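You operate a simulated robot arm through the tools that you are given. There is no shell and no other tool. Be economical: measure what you need, move in short steps, check, and stop when the job is done.

You run a simulated two-armed robot. Do the job below in one go: nothing can be reset, and whatever is moved stays where it is left.

Task
Pick up the bran box with one hand, pass it to the other hand and put it on the dining table top.

It is judged by the outcome, as a careful person would: the job done as asked, and still so three seconds after it is handed in. It fails if anything else is knocked over, pushed out of place, dropped, spilled or broken.

Robot
Two 7-joint arms with two-finger parallel grippers on one trunk, on a base that drives. Base frame: it is fixed to the floor where the robot stands at the start and does not move with it; the origin is under the middle of the robot, x ahead of it, y to its left, z up. Readings come in mm, degrees, newtons and seconds.
The left shoulder is at the start at [60, 101, 1015], the right one opposite. With the tool pointing down near the work surface each hand reaches from about 100 to 320 mm from the robot's upright axis, wherever it stands, measured 20 degrees to its own side. Places, roughly: dining table top [-1300, -2100, 800]. Payload 2.4 kg a hand.
Tool frame (each hand has its own): the origin (TCP) lies between the finger pads and is the grasp point; the fingertips stand 24 mm ahead of it; z points along the fingers, y is the line along which they close. Largest opening 68 mm; finger width 17, thickness 10; the body of the gripper, 40 by 70 mm, starts 41 mm behind the TCP.
Orientation is told as [roll, pitch, yaw] about the base's x, y, z axes, in that order, counted from this pose: with the fingers straight down and closing along the base's y, the tool's x points along the base's -x, its y along +y and its z along -z.

Tools
- The arms move only by the tool drive_tool. It takes "left_steps", "right_steps" or both (then of equal length, played together; a hand with none holds still); each is a list of rows, each an object of numbers (a shift or turn left out is 0, a gripper value left out holds the last): "x", "y", "z": the shift along the tool's x, y, z in cm; "rx", "ry", "rz": the turn, a rotation vector about the tool's x, y, z in degrees; "grip": the gripper command, from -1 (shut) to 1 (fully open), values between in proportion. In form: [{"x": .., "y": .., "z": .., "rx": .., "ry": .., "rz": .., "grip": ..}, ...]. A call has 1 to 8 rows; each row shifts and turns the commanded pose from where the row before left it, along the tool's axes as they then stand. Rows are played at 5 a second. More than 50 mm and 8.6 degrees between two rows, or a gripper value outside its range, and nothing of the call is played. A pose out of reach is approached as far as the arm can. The call stops where the force on the tool passes 40 N (or 10 N more than at its start, if that is more) or the arm is blocked; 0.2 s more then pass. The fingers move at their own pace (about 72 mm/s each) and stop on an object; they squeeze with about 33 N. The grip force told is the motor's: it shows also when the fingers shut on nothing. Time passes only in rows, and 0.2 s behind the last, so rows that do not move let the fingers close. It gives the time, the measured TCP pose, the force on the tool (base axes), the opening and the grip force at its end, in the units of the frame above (readings bear some noise), with the torque about the TCP (base axes, N m) and any sound that the robot's microphone picked up.
- Cameras (640 x 400 px; columns grow to the right, rows downward): "scene" is now at [121.7, -0.4, 1132.9]; the picture's right is [-0.03, -1.00, 0.00], its down [-0.92, 0.02, -0.40] and it looks along [0.40, -0.01, -0.92] (base axes); focal length 274 px, centre (320, 200). "left" rides on the left gripper at [84, -11, -75] in its tool frame; the picture's right is [0.13, 0.99, 0.00], its down [-0.60, 0.08, -0.79] and it looks along [-0.79, 0.10, 0.61] (tool axes); focal length 251 px, centre (320, 200). "right" rides on the right gripper at [84, 11, -75] in its tool frame; the picture's right is [-0.13, 0.99, 0.00], its down [-0.60, -0.08, -0.79] and it looks along [-0.79, -0.10, 0.61] (tool axes); focal length 251 px, centre (320, 200). There is no depth. A picture from a camera that has moved, and an enlarged one, comes with that camera's place and axes in the base frame and with its lens.
- capture(camera): a new picture of that camera. The clock stands still meanwhile.
- raise_lower(by): slides the trunk up (or, below 0, down) by that many mm; the arms and the scene camera ride with it, the base frame stays. It gives what a move gives, with no picture.
- base_move(legs): drives the robot by 1 to 6 legs, each [ahead, left, turn to the left] in mm, mm and degrees, along the robot's own axes; the way and the turn of a leg run together, so that a leg with both is an arc; at most 1500 mm and 180 degrees a leg. The arms and the cameras ride along, it lands a little off, and it stops where it bumps. It gives what a move gives.
- aim_head(pan, tilt): turns the head with the scene camera to pan (to the left, within 86 degrees either way) and tilt (down, from -29 to 69), counted from straight ahead of the robot. It gives what a move gives.
- zoom(camera, box): a new picture of the part [left, top, right, bottom] of that camera's present view, enlarged. The clock stands still meanwhile.
- sign_off(): hands the job in; it is judged then, once.

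Go step by step. Nothing tells you exact positions but the pictures and the camera data: compare them with the known pose of the tool, close in by small moves and look again before you grip or let go. The budget is 120 turns and 100 pictures, counting those below and the enlarged ones. Unless the task says otherwise, let go and move clear before handing in, and close with one line.

The tools are called as a command line: name --argument value ..., lists and objects as JSON in quotes. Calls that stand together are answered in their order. drive_tool: Moves the arms, as the interface text tells. Its arguments: {"type":"object","properties":{"left_steps":{"type":"array"},"right_steps":{"type":"array"}},"required":[]} The other tools are called the same way: raise_lower (by) slides the trunk up or down; base_move (legs) drives the base; aim_head (pan, tilt) turns the head that bears the scene camera; capture (camera) takes a picture; zoom (camera, box) takes an enlarged picture of a part of a camera's view; sign_off () hands the job in.

At the start:

```text
time: 0.0
left_tcp_pos: [253.8, 106.1, 679.5]
left_tool_rot: [0.0, 0.0, 0.0]
left_wrist_force: [-0.2, -0.6, 0.0]
left_wrist_torque: [0.05, 0.02, -0.02]
left_opening: 68.0
left_grip_force: 0.1
right_tcp_pos: [302.9, -120.1, 676.7]
right_tool_rot: [0.1, 0.0, 0.0]
right_wrist_force: [-0.1, 0.4, 0.1]
right_wrist_torque: [0.0, -0.01, 0.0]
right_opening: 68.4
right_grip_force: 0.1
trunk travel left (down, up): [-231.0, 619.0]
robot x, y, heading: [0.0, -3.2, 0.1]
head pan, tilt: [-1.5, 66.4]
```

scene: 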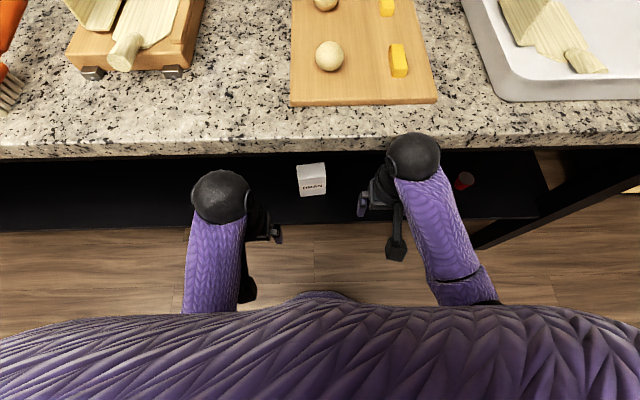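
right: 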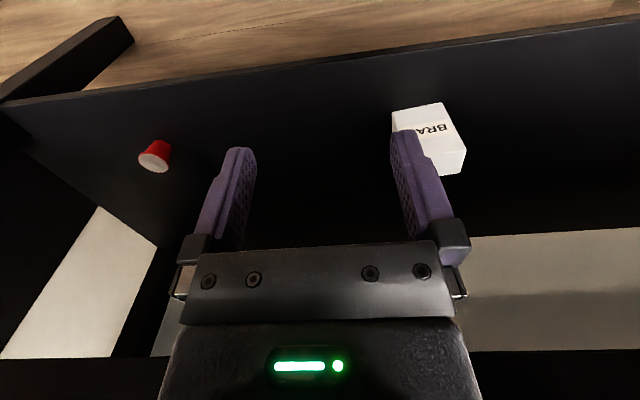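
left: 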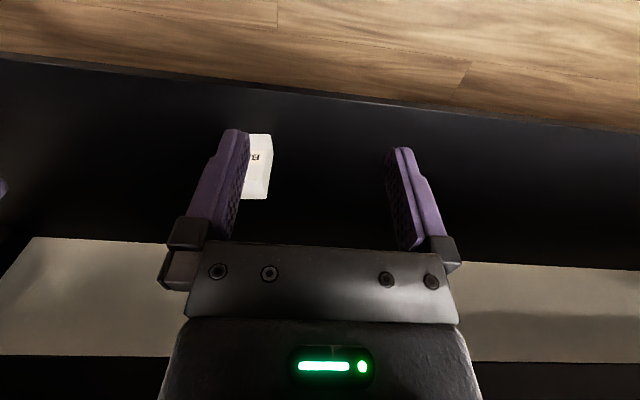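

The bran box seems to stand on a dark shelf under the counter, near [460, 15, 480]. I'll look closer before planning.

zoom --camera "scene" --box '[260, 140, 360, 220]'

zoom --camera "right" --box '[360, 80, 500, 190]'

aim_head --pan 0 --tilt 35

capture --camera "scene"

```text
5.00 times, centred on (310, 180) of scene
camera zoom: at [121.7, -0.4, 1132.9], right [-0.03, -1.0, 0.0], down [-0.92, 0.02, -0.4], along [0.4, -0.01, -0.92], focal length 1367 px, centre (370, 300)
```

zoom: 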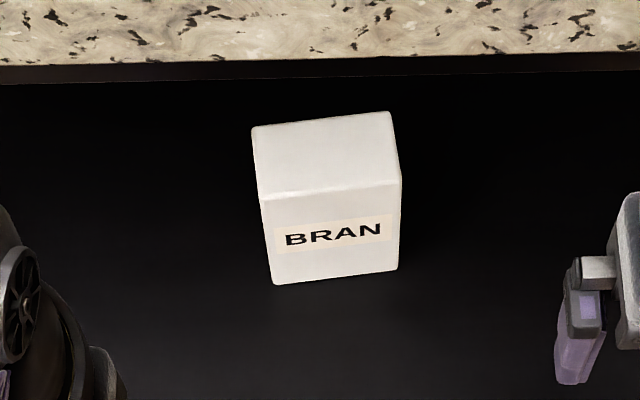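

```text
3.64 times, centred on (430, 135) of right
camera zoom: at [218.2, -108.6, 752.8], right [0.13, 0.99, 0.0], down [0.6, -0.08, 0.79], along [0.79, -0.1, -0.61], focal length 914 px, centre (-80, 436)
```

zoom: 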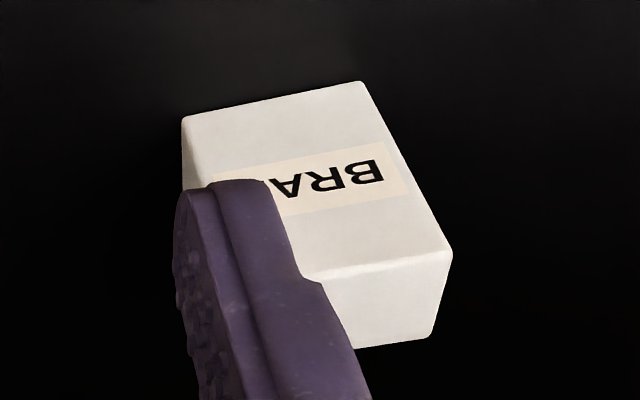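

```text
time: 1.0
left_tcp_pos: [254.1, 105.7, 678.6]
left_tool_rot: [0.0, 0.0, 0.0]
left_wrist_force: [0.7, 0.5, -0.4]
left_wrist_torque: [-0.02, 0.0, 0.0]
left_opening: 67.9
left_grip_force: 0.1
right_tcp_pos: [302.8, -120.7, 677.3]
right_tool_rot: [0.0, 0.0, 0.0]
right_wrist_force: [0.6, -0.6, 0.3]
right_wrist_torque: [-0.02, -0.01, 0.01]
right_opening: 68.1
right_grip_force: 0.1
trunk travel left (down, up): [-231.0, 619.0]
robot x, y, heading: [2.7, -3.2, -0.1]
head pan, tilt: [0.0, 35.0]
```

```text
94 pictures are left
camera scene: at [150.8, 1.2, 1174.1], right [0.0, -1.0, 0.0], down [-0.57, 0.0, -0.82], along [0.82, 0.0, -0.57], focal length 274 px, centre (320, 200)
```

scene: 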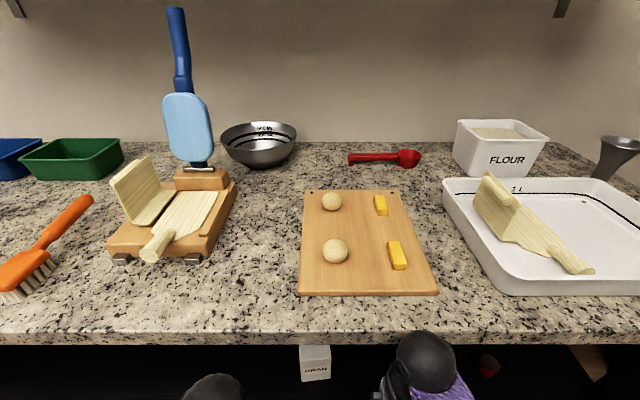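

The box is about 72 (y) × 43 (x) × 95 mm high. It stands on a shelf at z≈418, about 80 mm behind the counter's front edge, and the counter's underside is at z≈736. It has to be gripped across x, so I'll lower the trunk and look in.

raise_lower --by -180

capture --camera "right"

capture --camera "left"

capture --camera "scene"

```text
time: 3.0
left_tcp_pos: [254.9, 106.2, 499.6]
left_tool_rot: [-0.2, 0.0, -0.1]
left_wrist_force: [0.0, -0.3, 0.5]
left_wrist_torque: [0.0, 0.01, -0.02]
left_opening: 68.1
left_grip_force: 0.0
right_tcp_pos: [303.0, -121.0, 497.2]
right_tool_rot: [0.1, 0.0, -0.1]
right_wrist_force: [0.0, -0.1, 1.1]
right_wrist_torque: [-0.01, 0.02, -0.01]
right_opening: 68.2
right_grip_force: 0.0
trunk travel left (down, up): [-51.0, 799.0]
robot x, y, heading: [-0.9, -2.9, -0.1]
head pan, tilt: [0.0, 35.0]
```

```text
93 pictures are left
camera right: at [218.2, -108.6, 572.9], right [0.13, 0.99, 0.0], down [0.6, -0.08, 0.79], along [0.79, -0.1, -0.61], focal length 251 px, centre (320, 200)
```

right: 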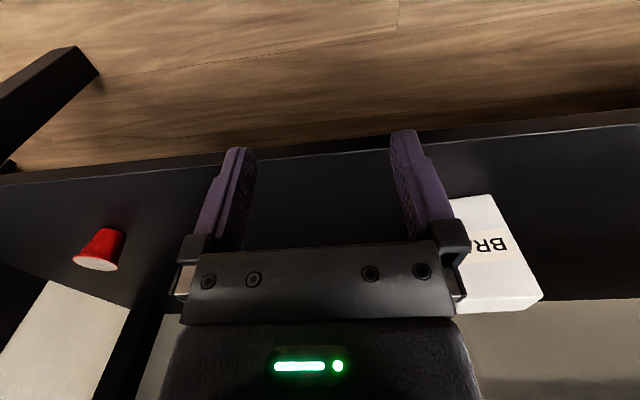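

```text
92 pictures are left
camera left: at [170.9, 95.8, 575.2], right [-0.13, 0.99, 0.0], down [0.6, 0.08, 0.79], along [0.79, 0.1, -0.61], focal length 251 px, centre (320, 200)
```

left: 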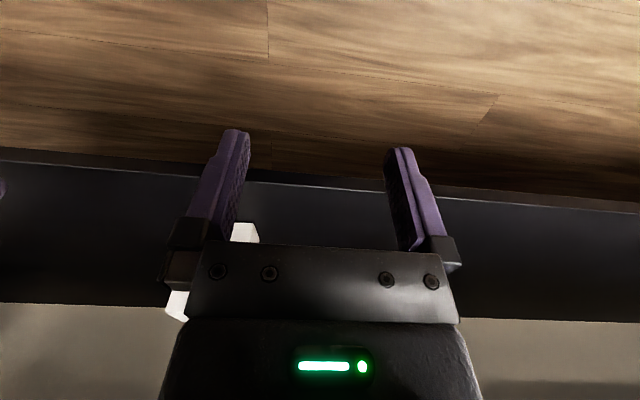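

```text
91 pictures are left
camera scene: at [206.3, 1.2, 988.9], right [0.0, -1.0, 0.0], down [-0.57, 0.0, -0.82], along [0.82, 0.0, -0.57], focal length 274 px, centre (320, 200)
```

scene: 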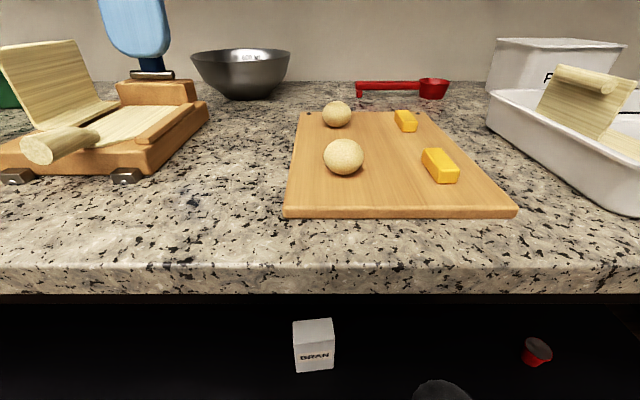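

The counter apron's lower edge is at about x 377, z 737, the shelf at z≈410 and the box top at z≈510. I'll turn the right hand so its fingers close along x, with the camera outward.

drive_tool --right_steps '[{"rz": -8}, {"rz": -8}, {"rz": -8}, {"rz": -8}, {"rz": -8}, {"rz": -8}, {"rz": -8}, {"rz": -8}]'

drive_tool --right_steps '[{"rz": -8}, {"rz": -8}, {"rz": -8}, {"rz": -8}, {"ry": -8}, {"ry": -8}, {"ry": -8}, {"ry": -8}]'

capture --camera "right"

```text
time: 4.8
left_tcp_pos: [254.4, 106.4, 500.0]
left_tool_rot: [0.0, 0.1, -0.1]
left_wrist_force: [-0.5, 1.0, 0.3]
left_wrist_torque: [-0.02, -0.01, 0.01]
left_opening: 68.0
left_grip_force: 0.0
right_tcp_pos: [302.4, -119.9, 496.8]
right_tool_rot: [0.0, -0.1, 64.1]
right_wrist_force: [-0.7, 0.3, 0.1]
right_wrist_torque: [0.0, 0.03, -0.01]
right_opening: 67.8
right_grip_force: 0.1
trunk travel left (down, up): [-51.0, 799.0]
robot x, y, heading: [1.9, 1.5, 0.2]
head pan, tilt: [0.0, 35.0]
```

```text
time: 6.6
left_tcp_pos: [254.3, 106.9, 499.3]
left_tool_rot: [0.1, 0.0, 0.0]
left_wrist_force: [0.0, 0.1, 0.5]
left_wrist_torque: [0.01, 0.02, 0.04]
left_opening: 67.9
left_grip_force: 0.1
right_tcp_pos: [303.2, -120.1, 497.1]
right_tool_rot: [0.1, -32.1, 96.0]
right_wrist_force: [-0.3, -0.4, 0.4]
right_wrist_torque: [0.0, 0.02, 0.0]
right_opening: 67.8
right_grip_force: 0.0
trunk travel left (down, up): [-51.0, 799.0]
robot x, y, heading: [-0.4, 2.9, -0.3]
head pan, tilt: [0.0, 35.0]
```

```text
90 pictures are left
camera right: at [303.0, -231.2, 516.6], right [-1.0, 0.01, 0.07], down [0.07, 0.1, 0.99], along [0.0, 1.0, -0.1], focal length 251 px, centre (320, 200)
```

right: 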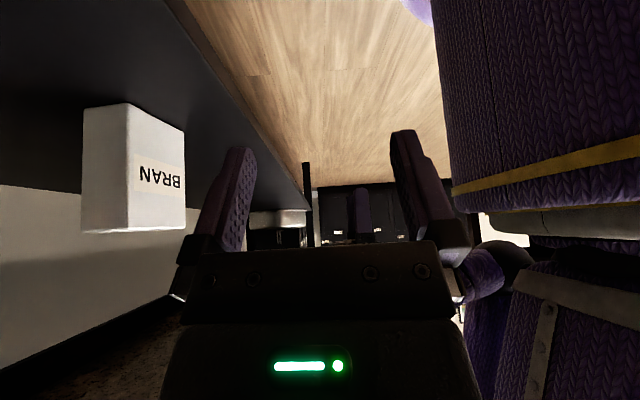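

The side view gives the box a depth of about x 456–496 and a top at z 511. The right hand is well oriented, so I'll move it forward under the counter at y≈-120.

drive_tool --right_steps '[{"x": 0.35, "y": -3.98, "z": -0.22}, {"x": 0.35, "y": -3.98, "z": -0.22}]'

aim_head --pan -20 --tilt 67

capture --camera "scene"

capture --camera "left"

```text
time: 7.2
left_tcp_pos: [254.2, 106.5, 498.5]
left_tool_rot: [0.0, 0.0, 0.0]
left_wrist_force: [-0.7, 0.7, 0.9]
left_wrist_torque: [-0.01, -0.01, -0.01]
left_opening: 68.0
left_grip_force: 0.0
right_tcp_pos: [383.4, -118.8, 497.7]
right_tool_rot: [0.0, -32.1, 96.0]
right_wrist_force: [0.3, 0.1, 0.2]
right_wrist_torque: [-0.03, -0.03, -0.01]
right_opening: 68.2
right_grip_force: 0.0
trunk travel left (down, up): [-51.0, 799.0]
robot x, y, heading: [5.3, 1.6, -0.1]
head pan, tilt: [0.0, 35.0]
```

```text
time: 8.1
left_tcp_pos: [254.4, 106.4, 498.8]
left_tool_rot: [0.0, -0.2, 0.0]
left_wrist_force: [-0.7, 0.2, 0.9]
left_wrist_torque: [0.04, 0.0, -0.03]
left_opening: 68.2
left_grip_force: 0.1
right_tcp_pos: [383.1, -119.9, 497.3]
right_tool_rot: [0.0, -32.1, 95.9]
right_wrist_force: [0.2, -0.8, 0.1]
right_wrist_torque: [0.02, 0.0, 0.01]
right_opening: 68.1
right_grip_force: 0.1
trunk travel left (down, up): [-51.0, 799.0]
robot x, y, heading: [-1.5, -1.3, -0.2]
head pan, tilt: [-20.0, 67.0]
```

```text
89 pictures are left
camera scene: at [173.0, -18.7, 946.9], right [-0.34, -0.94, 0.0], down [-0.86, 0.31, -0.39], along [0.37, -0.13, -0.92], focal length 274 px, centre (320, 200)
```

scene: 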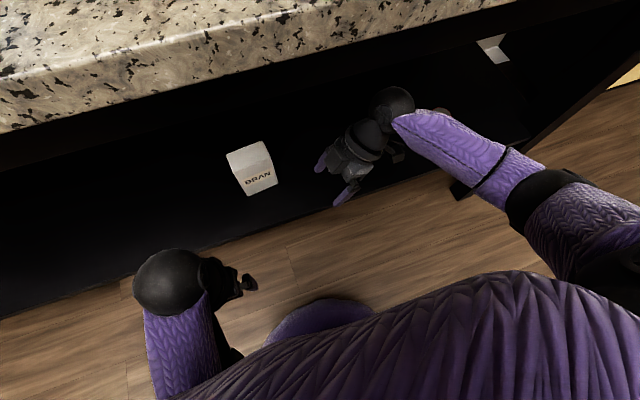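

```text
88 pictures are left
camera left: at [170.9, 95.7, 575.1], right [-0.13, 0.99, 0.0], down [0.6, 0.08, 0.79], along [0.79, 0.1, -0.61], focal length 251 px, centre (320, 200)
```

left: 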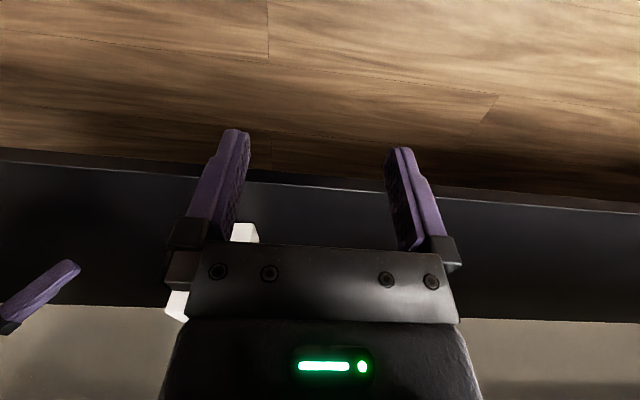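

Arm posture is good and clear of the counter, so I'll continue forward to x≈477.

drive_tool --right_steps '[{"x": 0.31, "y": -3.48, "z": -0.19}, {"x": 0.31, "y": -3.48, "z": -0.19}, {"x": 0.22, "y": -2.48, "z": -0.14}]'

capture --camera "right"

capture --camera "scene"

```text
time: 8.9
left_tcp_pos: [254.6, 106.3, 498.5]
left_tool_rot: [-0.1, 0.0, 0.0]
left_wrist_force: [-0.8, -0.6, 0.2]
left_wrist_torque: [0.02, -0.03, 0.0]
left_opening: 68.0
left_grip_force: 0.0
right_tcp_pos: [478.6, -120.4, 498.6]
right_tool_rot: [-0.1, -32.0, 96.0]
right_wrist_force: [-0.3, -0.1, -0.1]
right_wrist_torque: [0.02, 0.01, -0.01]
right_opening: 67.9
right_grip_force: 0.0
trunk travel left (down, up): [-51.0, 799.0]
robot x, y, heading: [0.6, -0.6, -0.1]
head pan, tilt: [-20.0, 67.0]
```

```text
87 pictures are left
camera right: at [478.5, -231.0, 517.9], right [-1.0, 0.01, 0.07], down [0.07, 0.1, 0.99], along [0.0, 0.99, -0.1], focal length 251 px, centre (320, 200)
```

right: 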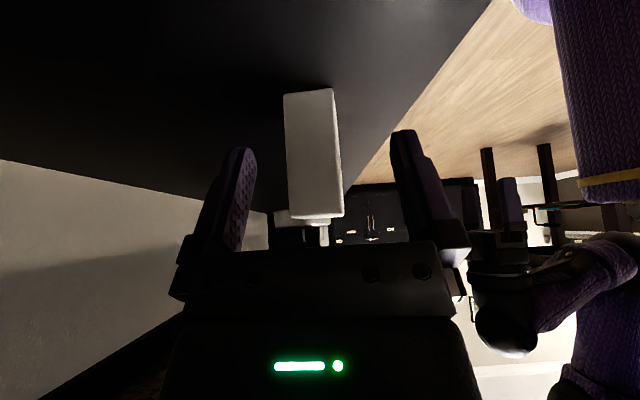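

```text
86 pictures are left
camera scene: at [172.9, -18.8, 946.9], right [-0.34, -0.94, 0.0], down [-0.87, 0.31, -0.39], along [0.37, -0.13, -0.92], focal length 274 px, centre (320, 200)
```

scene: 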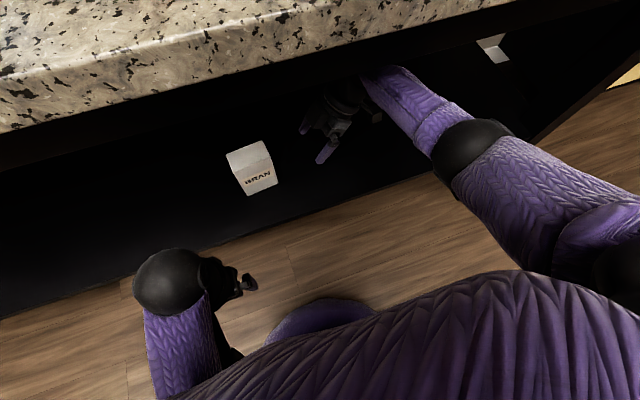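

The box's side face is centred at x≈481 between the fingers. I'll lower slightly and slide in +y to straddle it.

drive_tool --right_steps '[{"x": 0.54, "y": -0.15, "z": 0.84}, {"x": -2.53, "y": -0.31, "z": 1.58}, {"x": -2.53, "y": -0.31, "z": 1.58}, {"x": 0}]'

capture --camera "right"

capture --camera "scene"

```text
time: 9.9
left_tcp_pos: [254.2, 106.0, 497.9]
left_tool_rot: [0.1, 0.0, 0.0]
left_wrist_force: [0.4, -0.7, 0.1]
left_wrist_torque: [0.01, -0.01, 0.02]
left_opening: 68.3
left_grip_force: 0.1
right_tcp_pos: [479.4, -59.1, 488.9]
right_tool_rot: [-0.2, -32.1, 96.0]
right_wrist_force: [0.1, -0.2, -0.1]
right_wrist_torque: [0.01, 0.01, 0.02]
right_opening: 68.2
right_grip_force: 0.1
trunk travel left (down, up): [-51.0, 799.0]
robot x, y, heading: [0.7, 0.3, -0.1]
head pan, tilt: [-20.0, 67.0]
```

```text
85 pictures are left
camera right: at [479.1, -170.3, 507.1], right [-1.0, 0.01, 0.07], down [0.07, 0.1, 0.99], along [0.0, 0.99, -0.1], focal length 251 px, centre (320, 200)
```

right: 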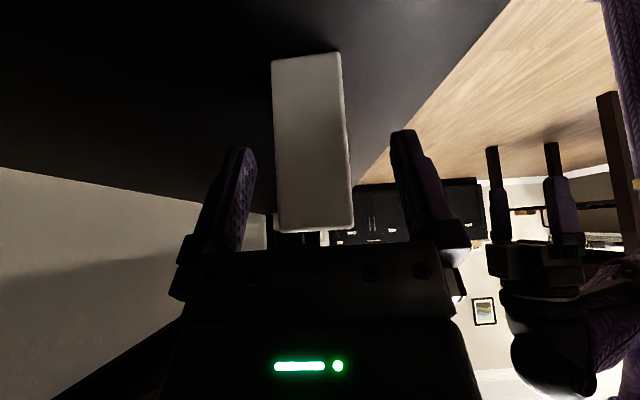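

```text
84 pictures are left
camera scene: at [173.0, -18.7, 946.9], right [-0.34, -0.94, 0.0], down [-0.87, 0.31, -0.39], along [0.37, -0.13, -0.92], focal length 274 px, centre (320, 200)
```

scene: 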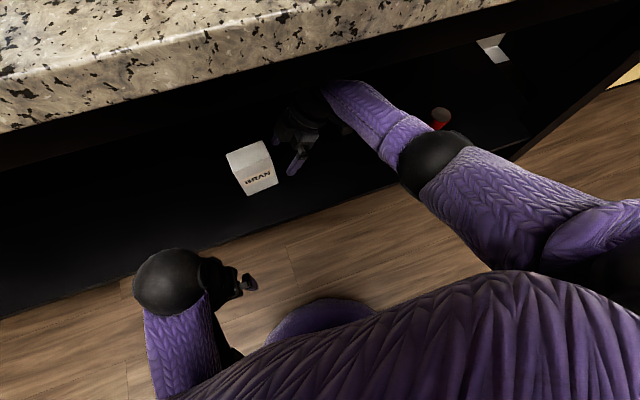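

Aligned; I'll slide the last 50 mm in and check.

drive_tool --right_steps '[{"x": -2.11, "y": -0.31, "z": 1.32}, {"x": -2.11, "y": -0.31, "z": 1.32}, {"x": 0}]'

capture --camera "right"

zoom --camera "scene" --box '[190, 70, 350, 210]'

```text
time: 10.7
left_tcp_pos: [253.9, 105.8, 499.1]
left_tool_rot: [-0.1, 0.1, 0.0]
left_wrist_force: [-0.5, 0.4, 0.0]
left_wrist_torque: [0.01, 0.02, -0.03]
left_opening: 68.1
left_grip_force: 0.1
right_tcp_pos: [480.7, -9.5, 488.1]
right_tool_rot: [0.1, -32.0, 96.0]
right_wrist_force: [-0.2, -0.2, 0.5]
right_wrist_torque: [-0.02, 0.0, 0.0]
right_opening: 68.0
right_grip_force: 0.0
trunk travel left (down, up): [-51.0, 799.0]
robot x, y, heading: [-0.6, -1.6, 0.2]
head pan, tilt: [-20.0, 67.0]
```

```text
83 pictures are left
camera right: at [480.2, -121.0, 507.0], right [-1.0, 0.01, 0.07], down [0.07, 0.1, 0.99], along [0.0, 0.99, -0.1], focal length 251 px, centre (320, 200)
```

right: 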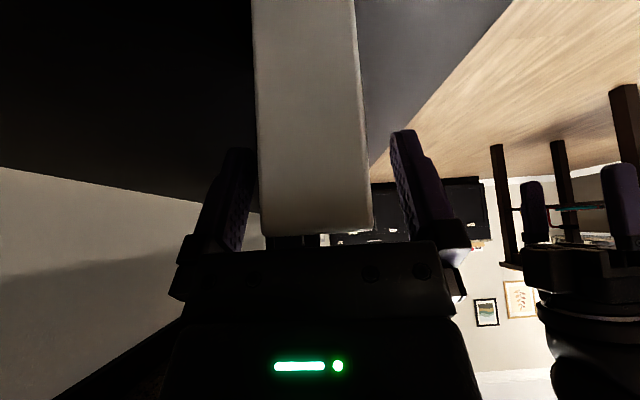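

```text
2.86 times, centred on (270, 140) of scene
camera zoom: at [173.0, -18.7, 946.9], right [-0.34, -0.94, 0.0], down [-0.87, 0.31, -0.39], along [0.37, -0.13, -0.92], focal length 781 px, centre (463, 371)
```

zoom: 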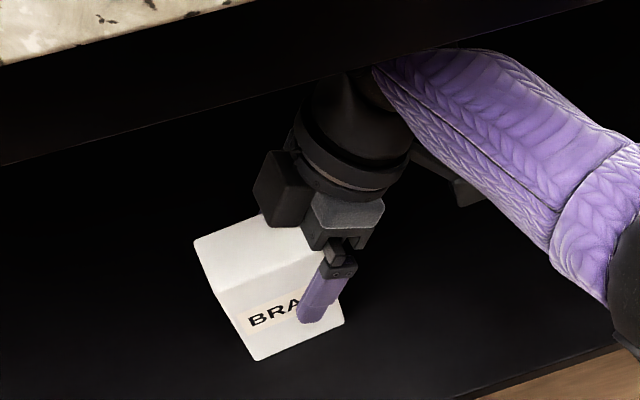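

The fingers straddle the box. Closing.

drive_tool --right_steps '[{"grip": -1}, {"grip": -1}, {"grip": -1}, {"grip": -1}]'

capture --camera "right"

zoom --camera "scene" --box '[190, 70, 350, 210]'

```text
time: 11.7
left_tcp_pos: [254.5, 107.2, 500.3]
left_tool_rot: [0.0, 0.0, 0.0]
left_wrist_force: [-0.4, -0.6, 0.8]
left_wrist_torque: [0.0, -0.01, -0.02]
left_opening: 67.9
left_grip_force: 0.2
right_tcp_pos: [479.6, -9.6, 486.7]
right_tool_rot: [0.1, -32.0, 96.0]
right_wrist_force: [0.4, 0.9, 1.1]
right_wrist_torque: [0.07, 0.0, -0.04]
right_opening: 44.8
right_grip_force: 33.2
trunk travel left (down, up): [-51.0, 799.0]
robot x, y, heading: [1.8, -4.8, 0.1]
head pan, tilt: [-20.0, 67.0]
```

```text
81 pictures are left
camera right: at [480.3, -121.2, 507.0], right [-1.0, 0.01, 0.07], down [0.07, 0.1, 0.99], along [0.0, 0.99, -0.1], focal length 251 px, centre (320, 200)
```

right: 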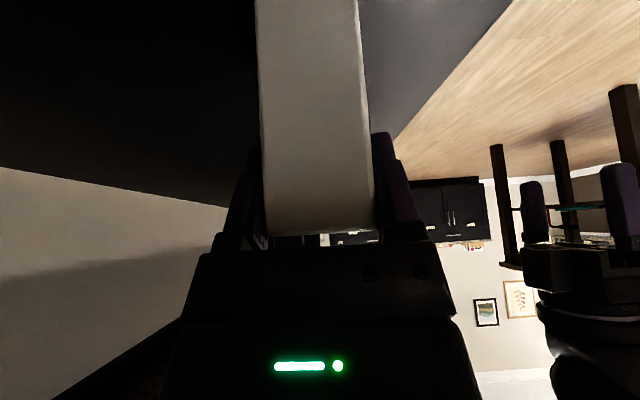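

```text
2.86 times, centred on (270, 140) of scene
camera zoom: at [173.0, -18.6, 946.9], right [-0.34, -0.94, 0.0], down [-0.87, 0.31, -0.39], along [0.37, -0.13, -0.92], focal length 781 px, centre (463, 371)
```

zoom: 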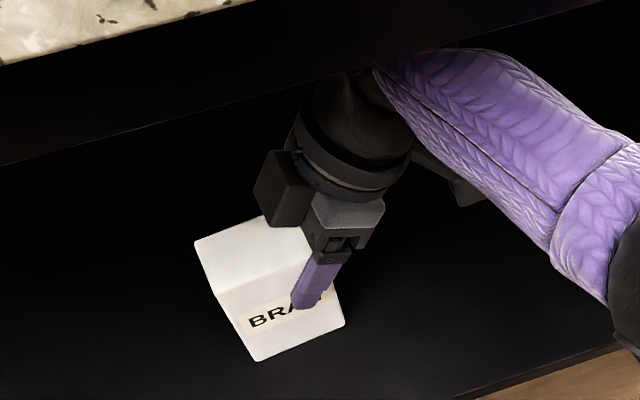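

Gripped (45 mm, 33 N). Lifting 25 mm.

drive_tool --right_steps '[{"x": -0.53, "z": -0.85, "grip": -1}, {"x": -0.8, "z": -1.27}, {"x": 0}]'

zoom --camera "scene" --box '[190, 70, 350, 210]'

capture --camera "right"

```text
time: 12.5
left_tcp_pos: [255.8, 105.4, 498.4]
left_tool_rot: [0.0, 0.0, 0.0]
left_wrist_force: [-0.1, 0.0, -0.8]
left_wrist_torque: [0.0, -0.02, 0.01]
left_opening: 68.1
left_grip_force: 0.0
right_tcp_pos: [481.0, -10.9, 511.6]
right_tool_rot: [0.1, -32.0, 95.9]
right_wrist_force: [0.4, 0.4, -2.5]
right_wrist_torque: [-0.02, 0.01, -0.05]
right_opening: 44.7
right_grip_force: 33.3
trunk travel left (down, up): [-51.0, 799.0]
robot x, y, heading: [-0.5, 3.2, 0.2]
head pan, tilt: [-20.0, 67.0]
```

```text
2.86 times, centred on (270, 140) of scene
camera zoom: at [173.1, -18.7, 946.8], right [-0.34, -0.94, 0.0], down [-0.87, 0.31, -0.39], along [0.37, -0.13, -0.92], focal length 781 px, centre (463, 371)
```

zoom: 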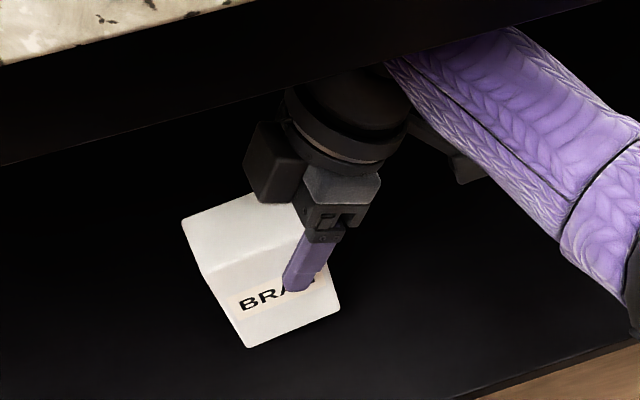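

```text
78 pictures are left
camera right: at [480.5, -121.1, 531.9], right [-1.0, 0.01, 0.07], down [0.07, 0.1, 0.99], along [0.0, 0.99, -0.1], focal length 251 px, centre (320, 200)
```

right: 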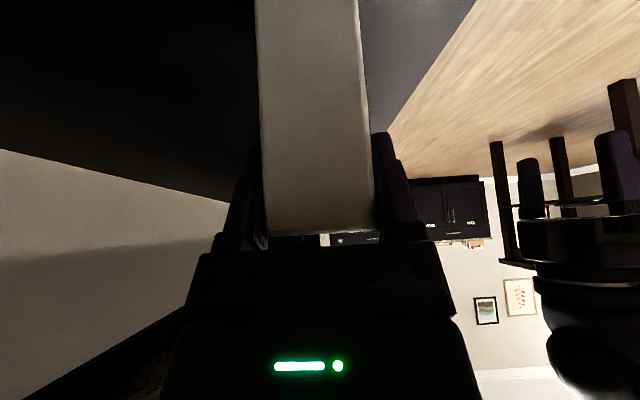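

The box is off the shelf and not slipping. I'll back the base straight out.

base_move --legs '[[-350, 0, 0]]'

aim_head --pan -86 --tilt 20

capture --camera "scene"

aim_head --pan 0 --tilt 60

capture --camera "scene"

```text
time: 14.8
left_tcp_pos: [-94.6, 106.6, 500.6]
left_tool_rot: [0.0, -0.1, -0.1]
left_wrist_force: [0.4, 0.6, 0.9]
left_wrist_torque: [0.0, -0.02, 0.01]
left_opening: 68.2
left_grip_force: 0.0
right_tcp_pos: [132.2, -10.9, 512.2]
right_tool_rot: [0.1, -31.9, 95.9]
right_wrist_force: [0.4, -0.5, -1.2]
right_wrist_torque: [-0.07, 0.04, 0.02]
right_opening: 44.8
right_grip_force: 32.9
trunk travel left (down, up): [-51.0, 799.0]
robot x, y, heading: [-348.4, -2.5, -0.2]
head pan, tilt: [-20.0, 67.0]
```

```text
time: 16.2
left_tcp_pos: [-93.1, 106.3, 499.1]
left_tool_rot: [0.0, 0.0, -0.1]
left_wrist_force: [0.7, -0.5, 0.4]
left_wrist_torque: [-0.04, 0.0, 0.01]
left_opening: 68.2
left_grip_force: 0.1
right_tcp_pos: [131.9, -10.3, 512.0]
right_tool_rot: [-0.1, -32.0, 96.0]
right_wrist_force: [-0.1, 0.1, -2.0]
right_wrist_torque: [-0.03, 0.03, 0.0]
right_opening: 44.8
right_grip_force: 33.5
trunk travel left (down, up): [-51.0, 799.0]
robot x, y, heading: [-345.3, 1.4, -0.1]
head pan, tilt: [-85.9, 20.0]
```

```text
77 pictures are left
camera scene: at [-224.1, -91.6, 1012.6], right [-1.0, -0.07, 0.0], down [-0.02, 0.34, -0.94], along [0.07, -0.94, -0.34], focal length 274 px, centre (320, 200)
```

scene: 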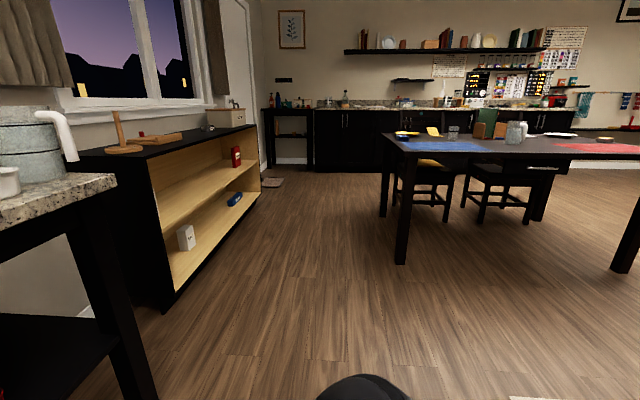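

```text
time: 17.8
left_tcp_pos: [-93.9, 105.7, 498.7]
left_tool_rot: [0.0, -0.1, 0.0]
left_wrist_force: [-0.1, -0.2, 0.0]
left_wrist_torque: [-0.02, 0.02, 0.01]
left_opening: 68.1
left_grip_force: 0.1
right_tcp_pos: [131.5, -11.1, 512.8]
right_tool_rot: [0.1, -31.9, 96.1]
right_wrist_force: [0.0, -1.1, -2.3]
right_wrist_torque: [-0.04, 0.02, 0.02]
right_opening: 44.8
right_grip_force: 33.1
trunk travel left (down, up): [-51.0, 799.0]
robot x, y, heading: [-350.1, 5.9, -0.1]
head pan, tilt: [0.0, 60.0]
```

```text
76 pictures are left
camera scene: at [-164.0, 1.2, 954.5], right [0.0, -1.0, 0.0], down [-0.87, 0.0, -0.5], along [0.5, 0.0, -0.87], focal length 274 px, centre (320, 200)
```

scene: 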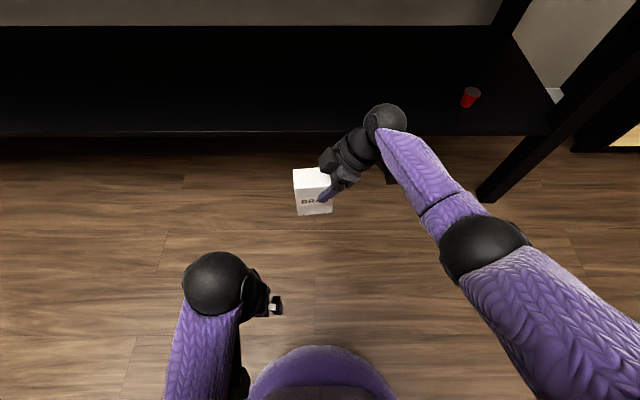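

The way is clear and the dining table is to the right rear. For the handover I'll yaw and tilt the left hand into the mirror pose while the right hand brings the box closer.

drive_tool --left_steps '[{"rz": 8.4}, {"rz": 8.4}, {"rz": 8.4}, {"rz": 8.4}, {"rz": 8.4}, {"rz": 8.4}, {"rz": 8.4}, {"rz": 8.4}]'

drive_tool --left_steps '[{"rz": 8.4}, {"rz": 8.4}, {"ry": -8}, {"ry": -8}, {"ry": -8}, {"ry": -8}]'

capture --camera "left"

capture --camera "scene"

```text
time: 18.3
left_tcp_pos: [-93.5, 104.7, 498.4]
left_tool_rot: [-0.1, -0.4, -12.0]
left_wrist_force: [0.2, -0.1, 1.1]
left_wrist_torque: [0.01, 0.0, 0.01]
left_opening: 67.9
left_grip_force: 0.0
right_tcp_pos: [132.5, -10.6, 511.5]
right_tool_rot: [0.2, -31.9, 95.8]
right_wrist_force: [-0.9, 0.3, -2.4]
right_wrist_torque: [-0.05, 0.01, 0.02]
right_opening: 44.7
right_grip_force: 33.3
trunk travel left (down, up): [-51.0, 799.0]
robot x, y, heading: [-348.6, -0.2, -0.1]
head pan, tilt: [0.0, 60.0]
stopped in row 2 (left hand): the force on the tool passed its limit at 73 N (the readings are from after the stop); the commanded pose is now the measured one
```

```text
time: 18.7
left_tcp_pos: [-92.0, 106.3, 499.0]
left_tool_rot: [-0.2, -1.0, -15.9]
left_wrist_force: [6.9, 0.7, -5.7]
left_wrist_torque: [-0.24, -0.04, -0.26]
left_opening: 67.9
left_grip_force: 0.1
right_tcp_pos: [131.2, -10.7, 512.5]
right_tool_rot: [0.2, -31.9, 95.8]
right_wrist_force: [-0.2, 0.5, -2.3]
right_wrist_torque: [-0.04, 0.02, -0.01]
right_opening: 44.6
right_grip_force: 32.9
trunk travel left (down, up): [-51.0, 799.0]
robot x, y, heading: [-345.9, -1.9, -0.4]
head pan, tilt: [0.0, 60.0]
stopped in row 1 (left hand): the force on the tool passed its limit at 70 N (the readings are from after the stop); the commanded pose is now the measured one
```

```text
75 pictures are left
camera left: at [-176.2, 118.6, 573.6], right [0.15, 0.99, 0.0], down [0.59, -0.09, 0.8], along [0.79, -0.12, -0.6], focal length 251 px, centre (320, 200)
```

left: 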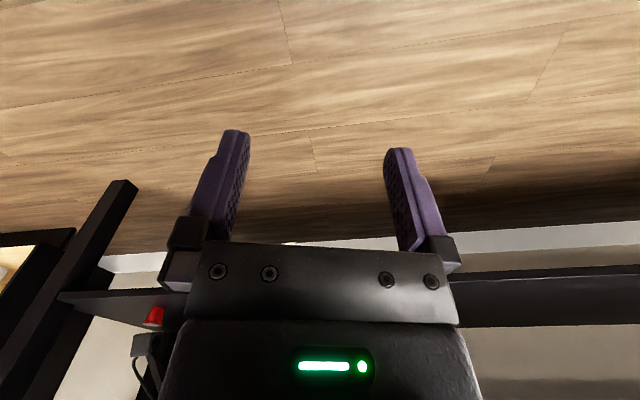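

```text
74 pictures are left
camera scene: at [-164.0, 1.2, 954.5], right [0.0, -1.0, 0.0], down [-0.87, 0.0, -0.5], along [0.5, 0.0, -0.87], focal length 274 px, centre (320, 200)
```

scene: 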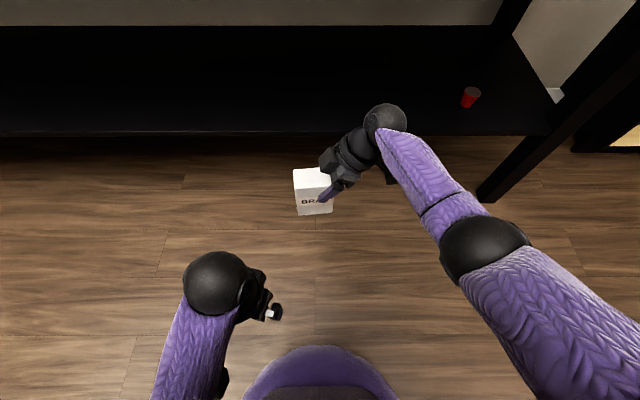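

The left hand hits something (likely the torso) when it turns so close in. I'll move it forward 80 mm first.

drive_tool --left_steps '[{"x": -3.84, "y": 1.1}, {"x": -3.84, "y": 1.1}, {"rz": 8.4}, {"rz": 8.4}, {"rz": 8.4}]'

```text
time: 19.0
left_tcp_pos: [-77.2, 104.3, 498.4]
left_tool_rot: [-0.1, -1.5, -15.9]
left_wrist_force: [8.6, -0.7, -9.0]
left_wrist_torque: [-0.12, -0.27, -0.04]
left_opening: 67.8
left_grip_force: 0.0
right_tcp_pos: [131.0, -10.9, 512.5]
right_tool_rot: [0.1, -31.9, 95.9]
right_wrist_force: [-0.1, 0.3, -1.3]
right_wrist_torque: [-0.03, -0.06, 0.03]
right_opening: 44.8
right_grip_force: 33.4
trunk travel left (down, up): [-51.0, 799.0]
robot x, y, heading: [-347.0, 2.8, -0.0]
head pan, tilt: [0.0, 60.0]
stopped in row 1 (left hand): the force on the tool passed its limit at 59 N (the readings are from after the stop); the commanded pose is now the measured one
```

capture --camera "right"

aim_head --pan 40 --tilt 69

capture --camera "scene"

```text
73 pictures are left
camera right: at [131.0, -121.6, 531.7], right [-1.0, 0.01, 0.07], down [0.07, 0.1, 0.99], along [0.0, 0.99, -0.1], focal length 251 px, centre (320, 200)
```

right: 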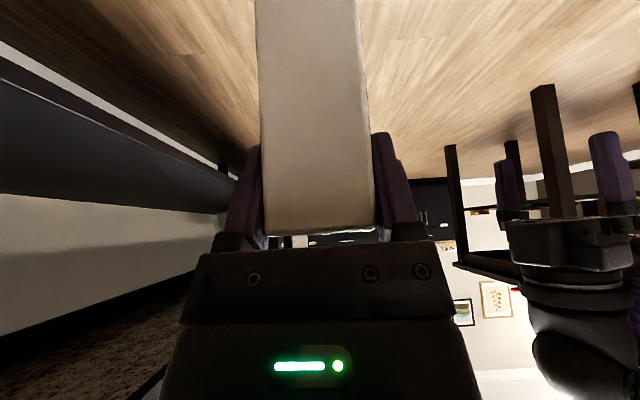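

```text
time: 20.1
left_tcp_pos: [-78.4, 103.9, 498.9]
left_tool_rot: [-0.1, -1.4, -15.9]
left_wrist_force: [15.9, -6.7, -12.2]
left_wrist_torque: [0.21, 0.06, 0.26]
left_opening: 68.0
left_grip_force: 0.2
right_tcp_pos: [131.9, -10.0, 511.0]
right_tool_rot: [0.2, -31.8, 95.9]
right_wrist_force: [-0.5, -0.2, -2.8]
right_wrist_torque: [-0.03, 0.0, 0.03]
right_opening: 44.9
right_grip_force: 32.6
trunk travel left (down, up): [-51.0, 799.0]
robot x, y, heading: [-345.5, 3.2, -0.0]
head pan, tilt: [40.0, 68.8]
```

```text
72 pictures are left
camera scene: at [-187.7, 37.2, 945.1], right [0.64, -0.77, 0.0], down [-0.72, -0.6, -0.36], along [0.28, 0.23, -0.93], focal length 274 px, centre (320, 200)
```

scene: 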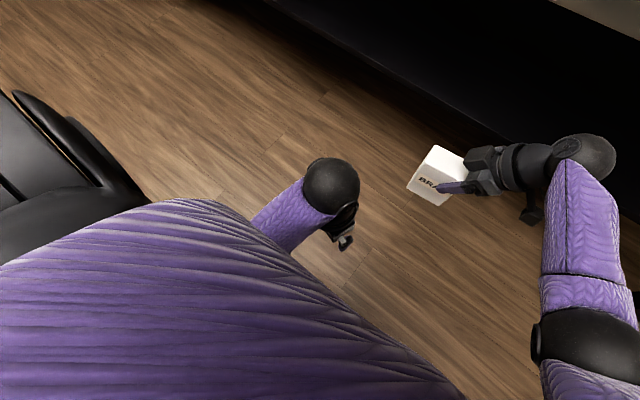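

The left forearm is tucked close to the torso. I'll try easing the left hand outward and forward.

drive_tool --left_steps '[{"x": -0.7, "y": 1.25}, {"x": -1.37, "y": 2.47}, {"x": -1.37, "y": 2.47}, {"x": -2.4, "y": 0.7}]'

```text
time: 20.5
left_tcp_pos: [-68.9, 111.8, 498.2]
left_tool_rot: [-0.2, -1.8, -15.7]
left_wrist_force: [9.4, -4.3, -10.2]
left_wrist_torque: [0.07, -0.27, 0.19]
left_opening: 67.9
left_grip_force: 0.0
right_tcp_pos: [132.1, -11.4, 511.5]
right_tool_rot: [0.0, -32.0, 95.7]
right_wrist_force: [-0.5, -1.0, -2.7]
right_wrist_torque: [-0.04, 0.04, -0.02]
right_opening: 44.6
right_grip_force: 33.1
trunk travel left (down, up): [-51.0, 799.0]
robot x, y, heading: [-348.6, -1.9, -0.1]
head pan, tilt: [40.0, 68.8]
stopped in row 1 (left hand): the force on the tool passed its limit at 47 N (the readings are from after the stop); the commanded pose is now the measured one
```

drive_tool --left_steps '[{"rz": -4}, {"rz": -6}, {"rz": -6}]'

```text
time: 21.3
left_tcp_pos: [-69.0, 112.3, 498.1]
left_tool_rot: [-0.6, -1.6, 0.5]
left_wrist_force: [-0.1, -0.4, 0.8]
left_wrist_torque: [0.01, 0.03, 0.02]
left_opening: 68.2
left_grip_force: 0.1
right_tcp_pos: [131.0, -11.1, 512.1]
right_tool_rot: [0.1, -32.0, 95.7]
right_wrist_force: [0.1, 0.1, -1.0]
right_wrist_torque: [-0.09, -0.01, 0.0]
right_opening: 44.9
right_grip_force: 33.2
trunk travel left (down, up): [-51.0, 799.0]
robot x, y, heading: [-347.1, -1.7, 0.0]
head pan, tilt: [40.0, 68.8]
```

Freed. Now forward at zero yaw, then turn.

drive_tool --left_steps '[{"x": -3, "y": 1}, {"x": -3, "y": 1}, {"x": -3, "y": 1}]'

drive_tool --left_steps '[{"rz": 6}, {"rz": 6}, {"rz": 6}, {"rz": 6}, {"rz": 6}, {"rz": 6}]'

capture --camera "scene"

```text
time: 22.1
left_tcp_pos: [19.8, 143.5, 502.2]
left_tool_rot: [-0.5, -1.6, 0.3]
left_wrist_force: [0.1, -0.8, 0.6]
left_wrist_torque: [0.01, -0.01, -0.03]
left_opening: 68.1
left_grip_force: 0.2
right_tcp_pos: [131.5, -10.6, 511.9]
right_tool_rot: [0.1, -31.9, 95.8]
right_wrist_force: [-0.6, -0.9, -1.3]
right_wrist_torque: [-0.07, 0.0, -0.01]
right_opening: 44.8
right_grip_force: 33.1
trunk travel left (down, up): [-51.0, 799.0]
robot x, y, heading: [-350.6, -2.4, 0.1]
head pan, tilt: [40.0, 68.8]
```

```text
time: 23.5
left_tcp_pos: [20.7, 141.3, 500.7]
left_tool_rot: [0.3, -1.7, -35.8]
left_wrist_force: [0.1, -0.5, -0.8]
left_wrist_torque: [-0.01, 0.01, 0.01]
left_opening: 67.8
left_grip_force: 0.0
right_tcp_pos: [131.7, -10.7, 512.3]
right_tool_rot: [0.1, -31.9, 95.7]
right_wrist_force: [0.4, -0.1, -1.7]
right_wrist_torque: [-0.03, -0.01, -0.03]
right_opening: 44.7
right_grip_force: 33.1
trunk travel left (down, up): [-51.0, 799.0]
robot x, y, heading: [-349.7, -2.0, 0.1]
head pan, tilt: [40.0, 68.8]
```

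```text
71 pictures are left
camera scene: at [-187.7, 37.2, 945.1], right [0.64, -0.77, 0.0], down [-0.72, -0.6, -0.36], along [0.28, 0.23, -0.93], focal length 274 px, centre (320, 200)
```

scene: 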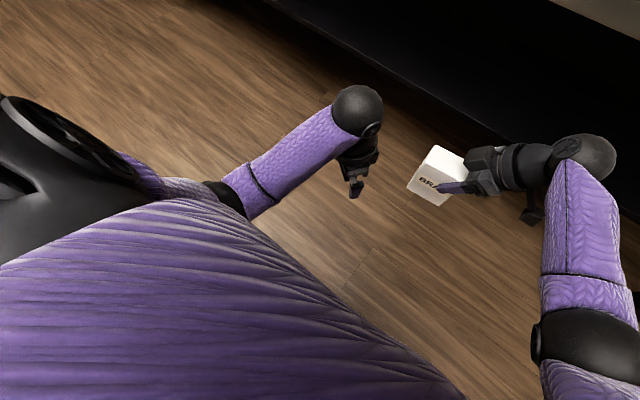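

drive_tool --left_steps '[{"rz": 8}, {"rz": 8}, {"rz": 8}, {"rz": 8}, {"rz": 8}, {"rz": 8}]'

drive_tool --left_steps '[{"ry": -7}, {"ry": -7}, {"ry": -8}, {"ry": -8}]'

capture --camera "left"

capture --camera "scene"

```text
time: 24.9
left_tcp_pos: [20.2, 141.9, 500.4]
left_tool_rot: [1.5, -0.8, -83.9]
left_wrist_force: [0.7, 0.7, -0.3]
left_wrist_torque: [0.0, 0.01, 0.0]
left_opening: 68.2
left_grip_force: 0.1
right_tcp_pos: [130.3, -11.5, 511.7]
right_tool_rot: [0.1, -31.9, 95.8]
right_wrist_force: [-0.1, -0.3, -3.0]
right_wrist_torque: [-0.04, -0.01, 0.03]
right_opening: 44.8
right_grip_force: 33.5
trunk travel left (down, up): [-51.0, 799.0]
robot x, y, heading: [-350.2, -2.8, -0.4]
head pan, tilt: [40.0, 68.8]
```

```text
time: 25.9
left_tcp_pos: [20.5, 142.5, 501.0]
left_tool_rot: [1.8, -30.9, -84.7]
left_wrist_force: [0.4, -0.2, -0.3]
left_wrist_torque: [-0.02, -0.01, 0.02]
left_opening: 68.1
left_grip_force: 0.1
right_tcp_pos: [131.0, -10.0, 512.0]
right_tool_rot: [0.0, -31.9, 95.8]
right_wrist_force: [0.1, 0.2, -1.9]
right_wrist_torque: [-0.01, 0.01, 0.0]
right_opening: 44.7
right_grip_force: 32.8
trunk travel left (down, up): [-51.0, 799.0]
robot x, y, heading: [-348.4, 2.4, -0.3]
head pan, tilt: [40.0, 68.8]
```

```text
70 pictures are left
camera left: at [-2.8, 251.5, 523.2], right [0.97, 0.22, -0.04], down [0.06, -0.1, 0.99], along [0.21, -0.97, -0.12], focal length 251 px, centre (320, 200)
```

left: 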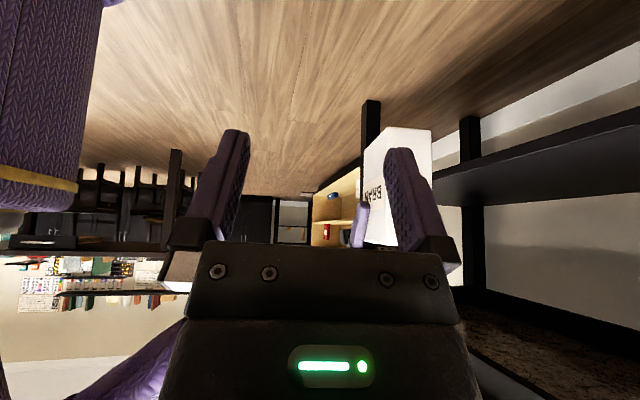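

```text
69 pictures are left
camera scene: at [-187.7, 37.2, 945.1], right [0.64, -0.77, 0.0], down [-0.72, -0.6, -0.36], along [0.28, 0.23, -0.93], focal length 274 px, centre (320, 200)
```

scene: 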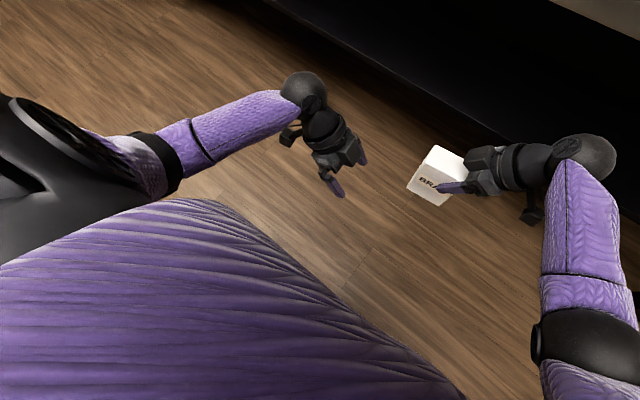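

The left hand mirrors the right one well. I'll bring the box back 105 mm so it lies in front of the left fingers.

drive_tool --right_steps '[{"x": -0.31, "y": 3.48, "z": 0.19}, {"x": -0.31, "y": 3.48, "z": 0.19}, {"x": -0.31, "y": 3.48, "z": 0.19}]'

capture --camera "left"

capture --camera "right"

capture --camera "scene"

```text
time: 26.7
left_tcp_pos: [19.5, 142.9, 501.5]
left_tool_rot: [1.8, -30.7, -84.4]
left_wrist_force: [-0.3, -0.1, -0.4]
left_wrist_torque: [-0.01, -0.02, 0.02]
left_opening: 67.9
left_grip_force: 0.1
right_tcp_pos: [27.4, -12.5, 511.3]
right_tool_rot: [0.2, -31.9, 95.8]
right_wrist_force: [-0.4, 0.0, -2.0]
right_wrist_torque: [-0.08, 0.03, 0.03]
right_opening: 44.6
right_grip_force: 33.0
trunk travel left (down, up): [-51.0, 799.0]
robot x, y, heading: [-352.5, -1.5, -0.3]
head pan, tilt: [40.0, 68.8]
```

```text
68 pictures are left
camera left: at [-3.0, 251.6, 523.2], right [0.97, 0.22, -0.04], down [0.06, -0.11, 0.99], along [0.21, -0.97, -0.12], focal length 251 px, centre (320, 200)
```

left: 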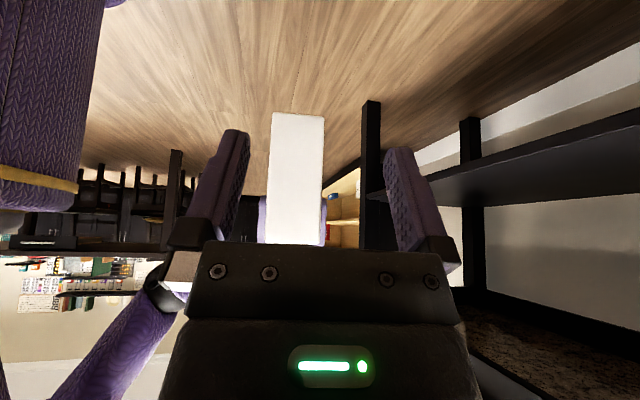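

```text
67 pictures are left
camera right: at [26.4, -122.4, 532.1], right [-1.0, 0.01, 0.07], down [0.07, 0.1, 0.99], along [0.0, 0.99, -0.1], focal length 251 px, centre (320, 200)
```

right: 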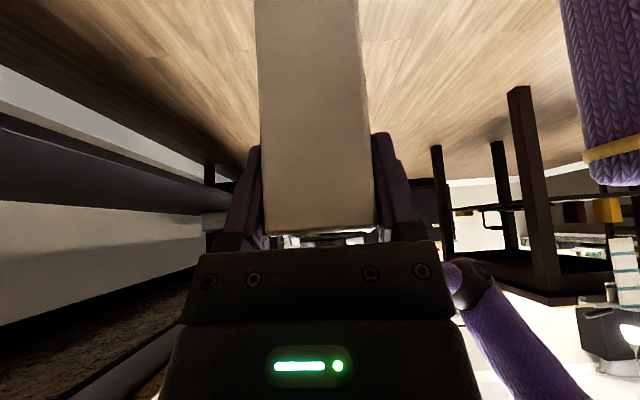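

```text
66 pictures are left
camera scene: at [-187.7, 37.3, 945.1], right [0.64, -0.77, 0.0], down [-0.72, -0.6, -0.36], along [0.28, 0.23, -0.93], focal length 274 px, centre (320, 200)
```

scene: 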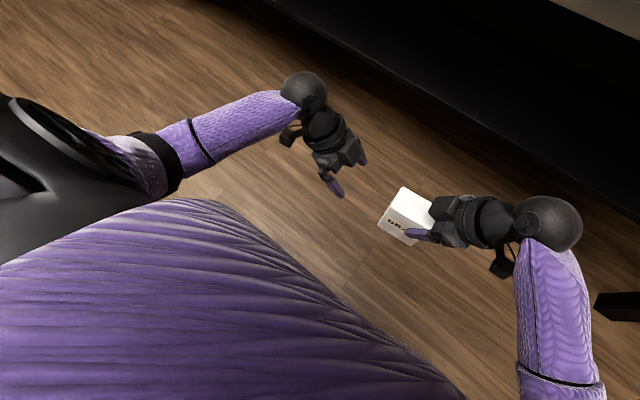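

The prediction matches the left camera's view. I'll slide the left hand in halfway, then check.

drive_tool --left_steps '[{"x": -2.35, "y": -0.2, "z": 1.45}, {"x": -2.35, "y": -0.2, "z": 1.45}, {"x": 0}]'

capture --camera "left"

```text
time: 27.5
left_tcp_pos: [23.1, 86.3, 500.7]
left_tool_rot: [1.8, -30.7, -84.6]
left_wrist_force: [0.5, -0.9, -0.1]
left_wrist_torque: [0.02, 0.0, -0.01]
left_opening: 68.0
left_grip_force: 0.0
right_tcp_pos: [27.8, -12.5, 511.4]
right_tool_rot: [0.1, -32.0, 95.8]
right_wrist_force: [0.9, 0.0, -2.5]
right_wrist_torque: [-0.06, -0.03, 0.02]
right_opening: 44.6
right_grip_force: 32.9
trunk travel left (down, up): [-51.0, 799.0]
robot x, y, heading: [-347.6, 4.3, -0.0]
head pan, tilt: [40.0, 68.8]
```

```text
65 pictures are left
camera left: at [-0.9, 195.7, 522.8], right [0.97, 0.22, -0.04], down [0.06, -0.11, 0.99], along [0.21, -0.97, -0.12], focal length 251 px, centre (320, 200)
```

left: 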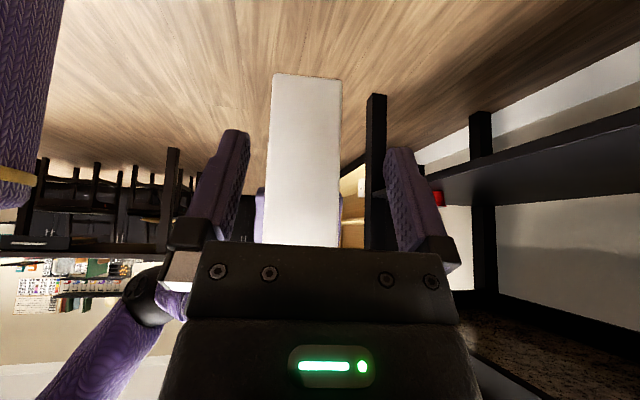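

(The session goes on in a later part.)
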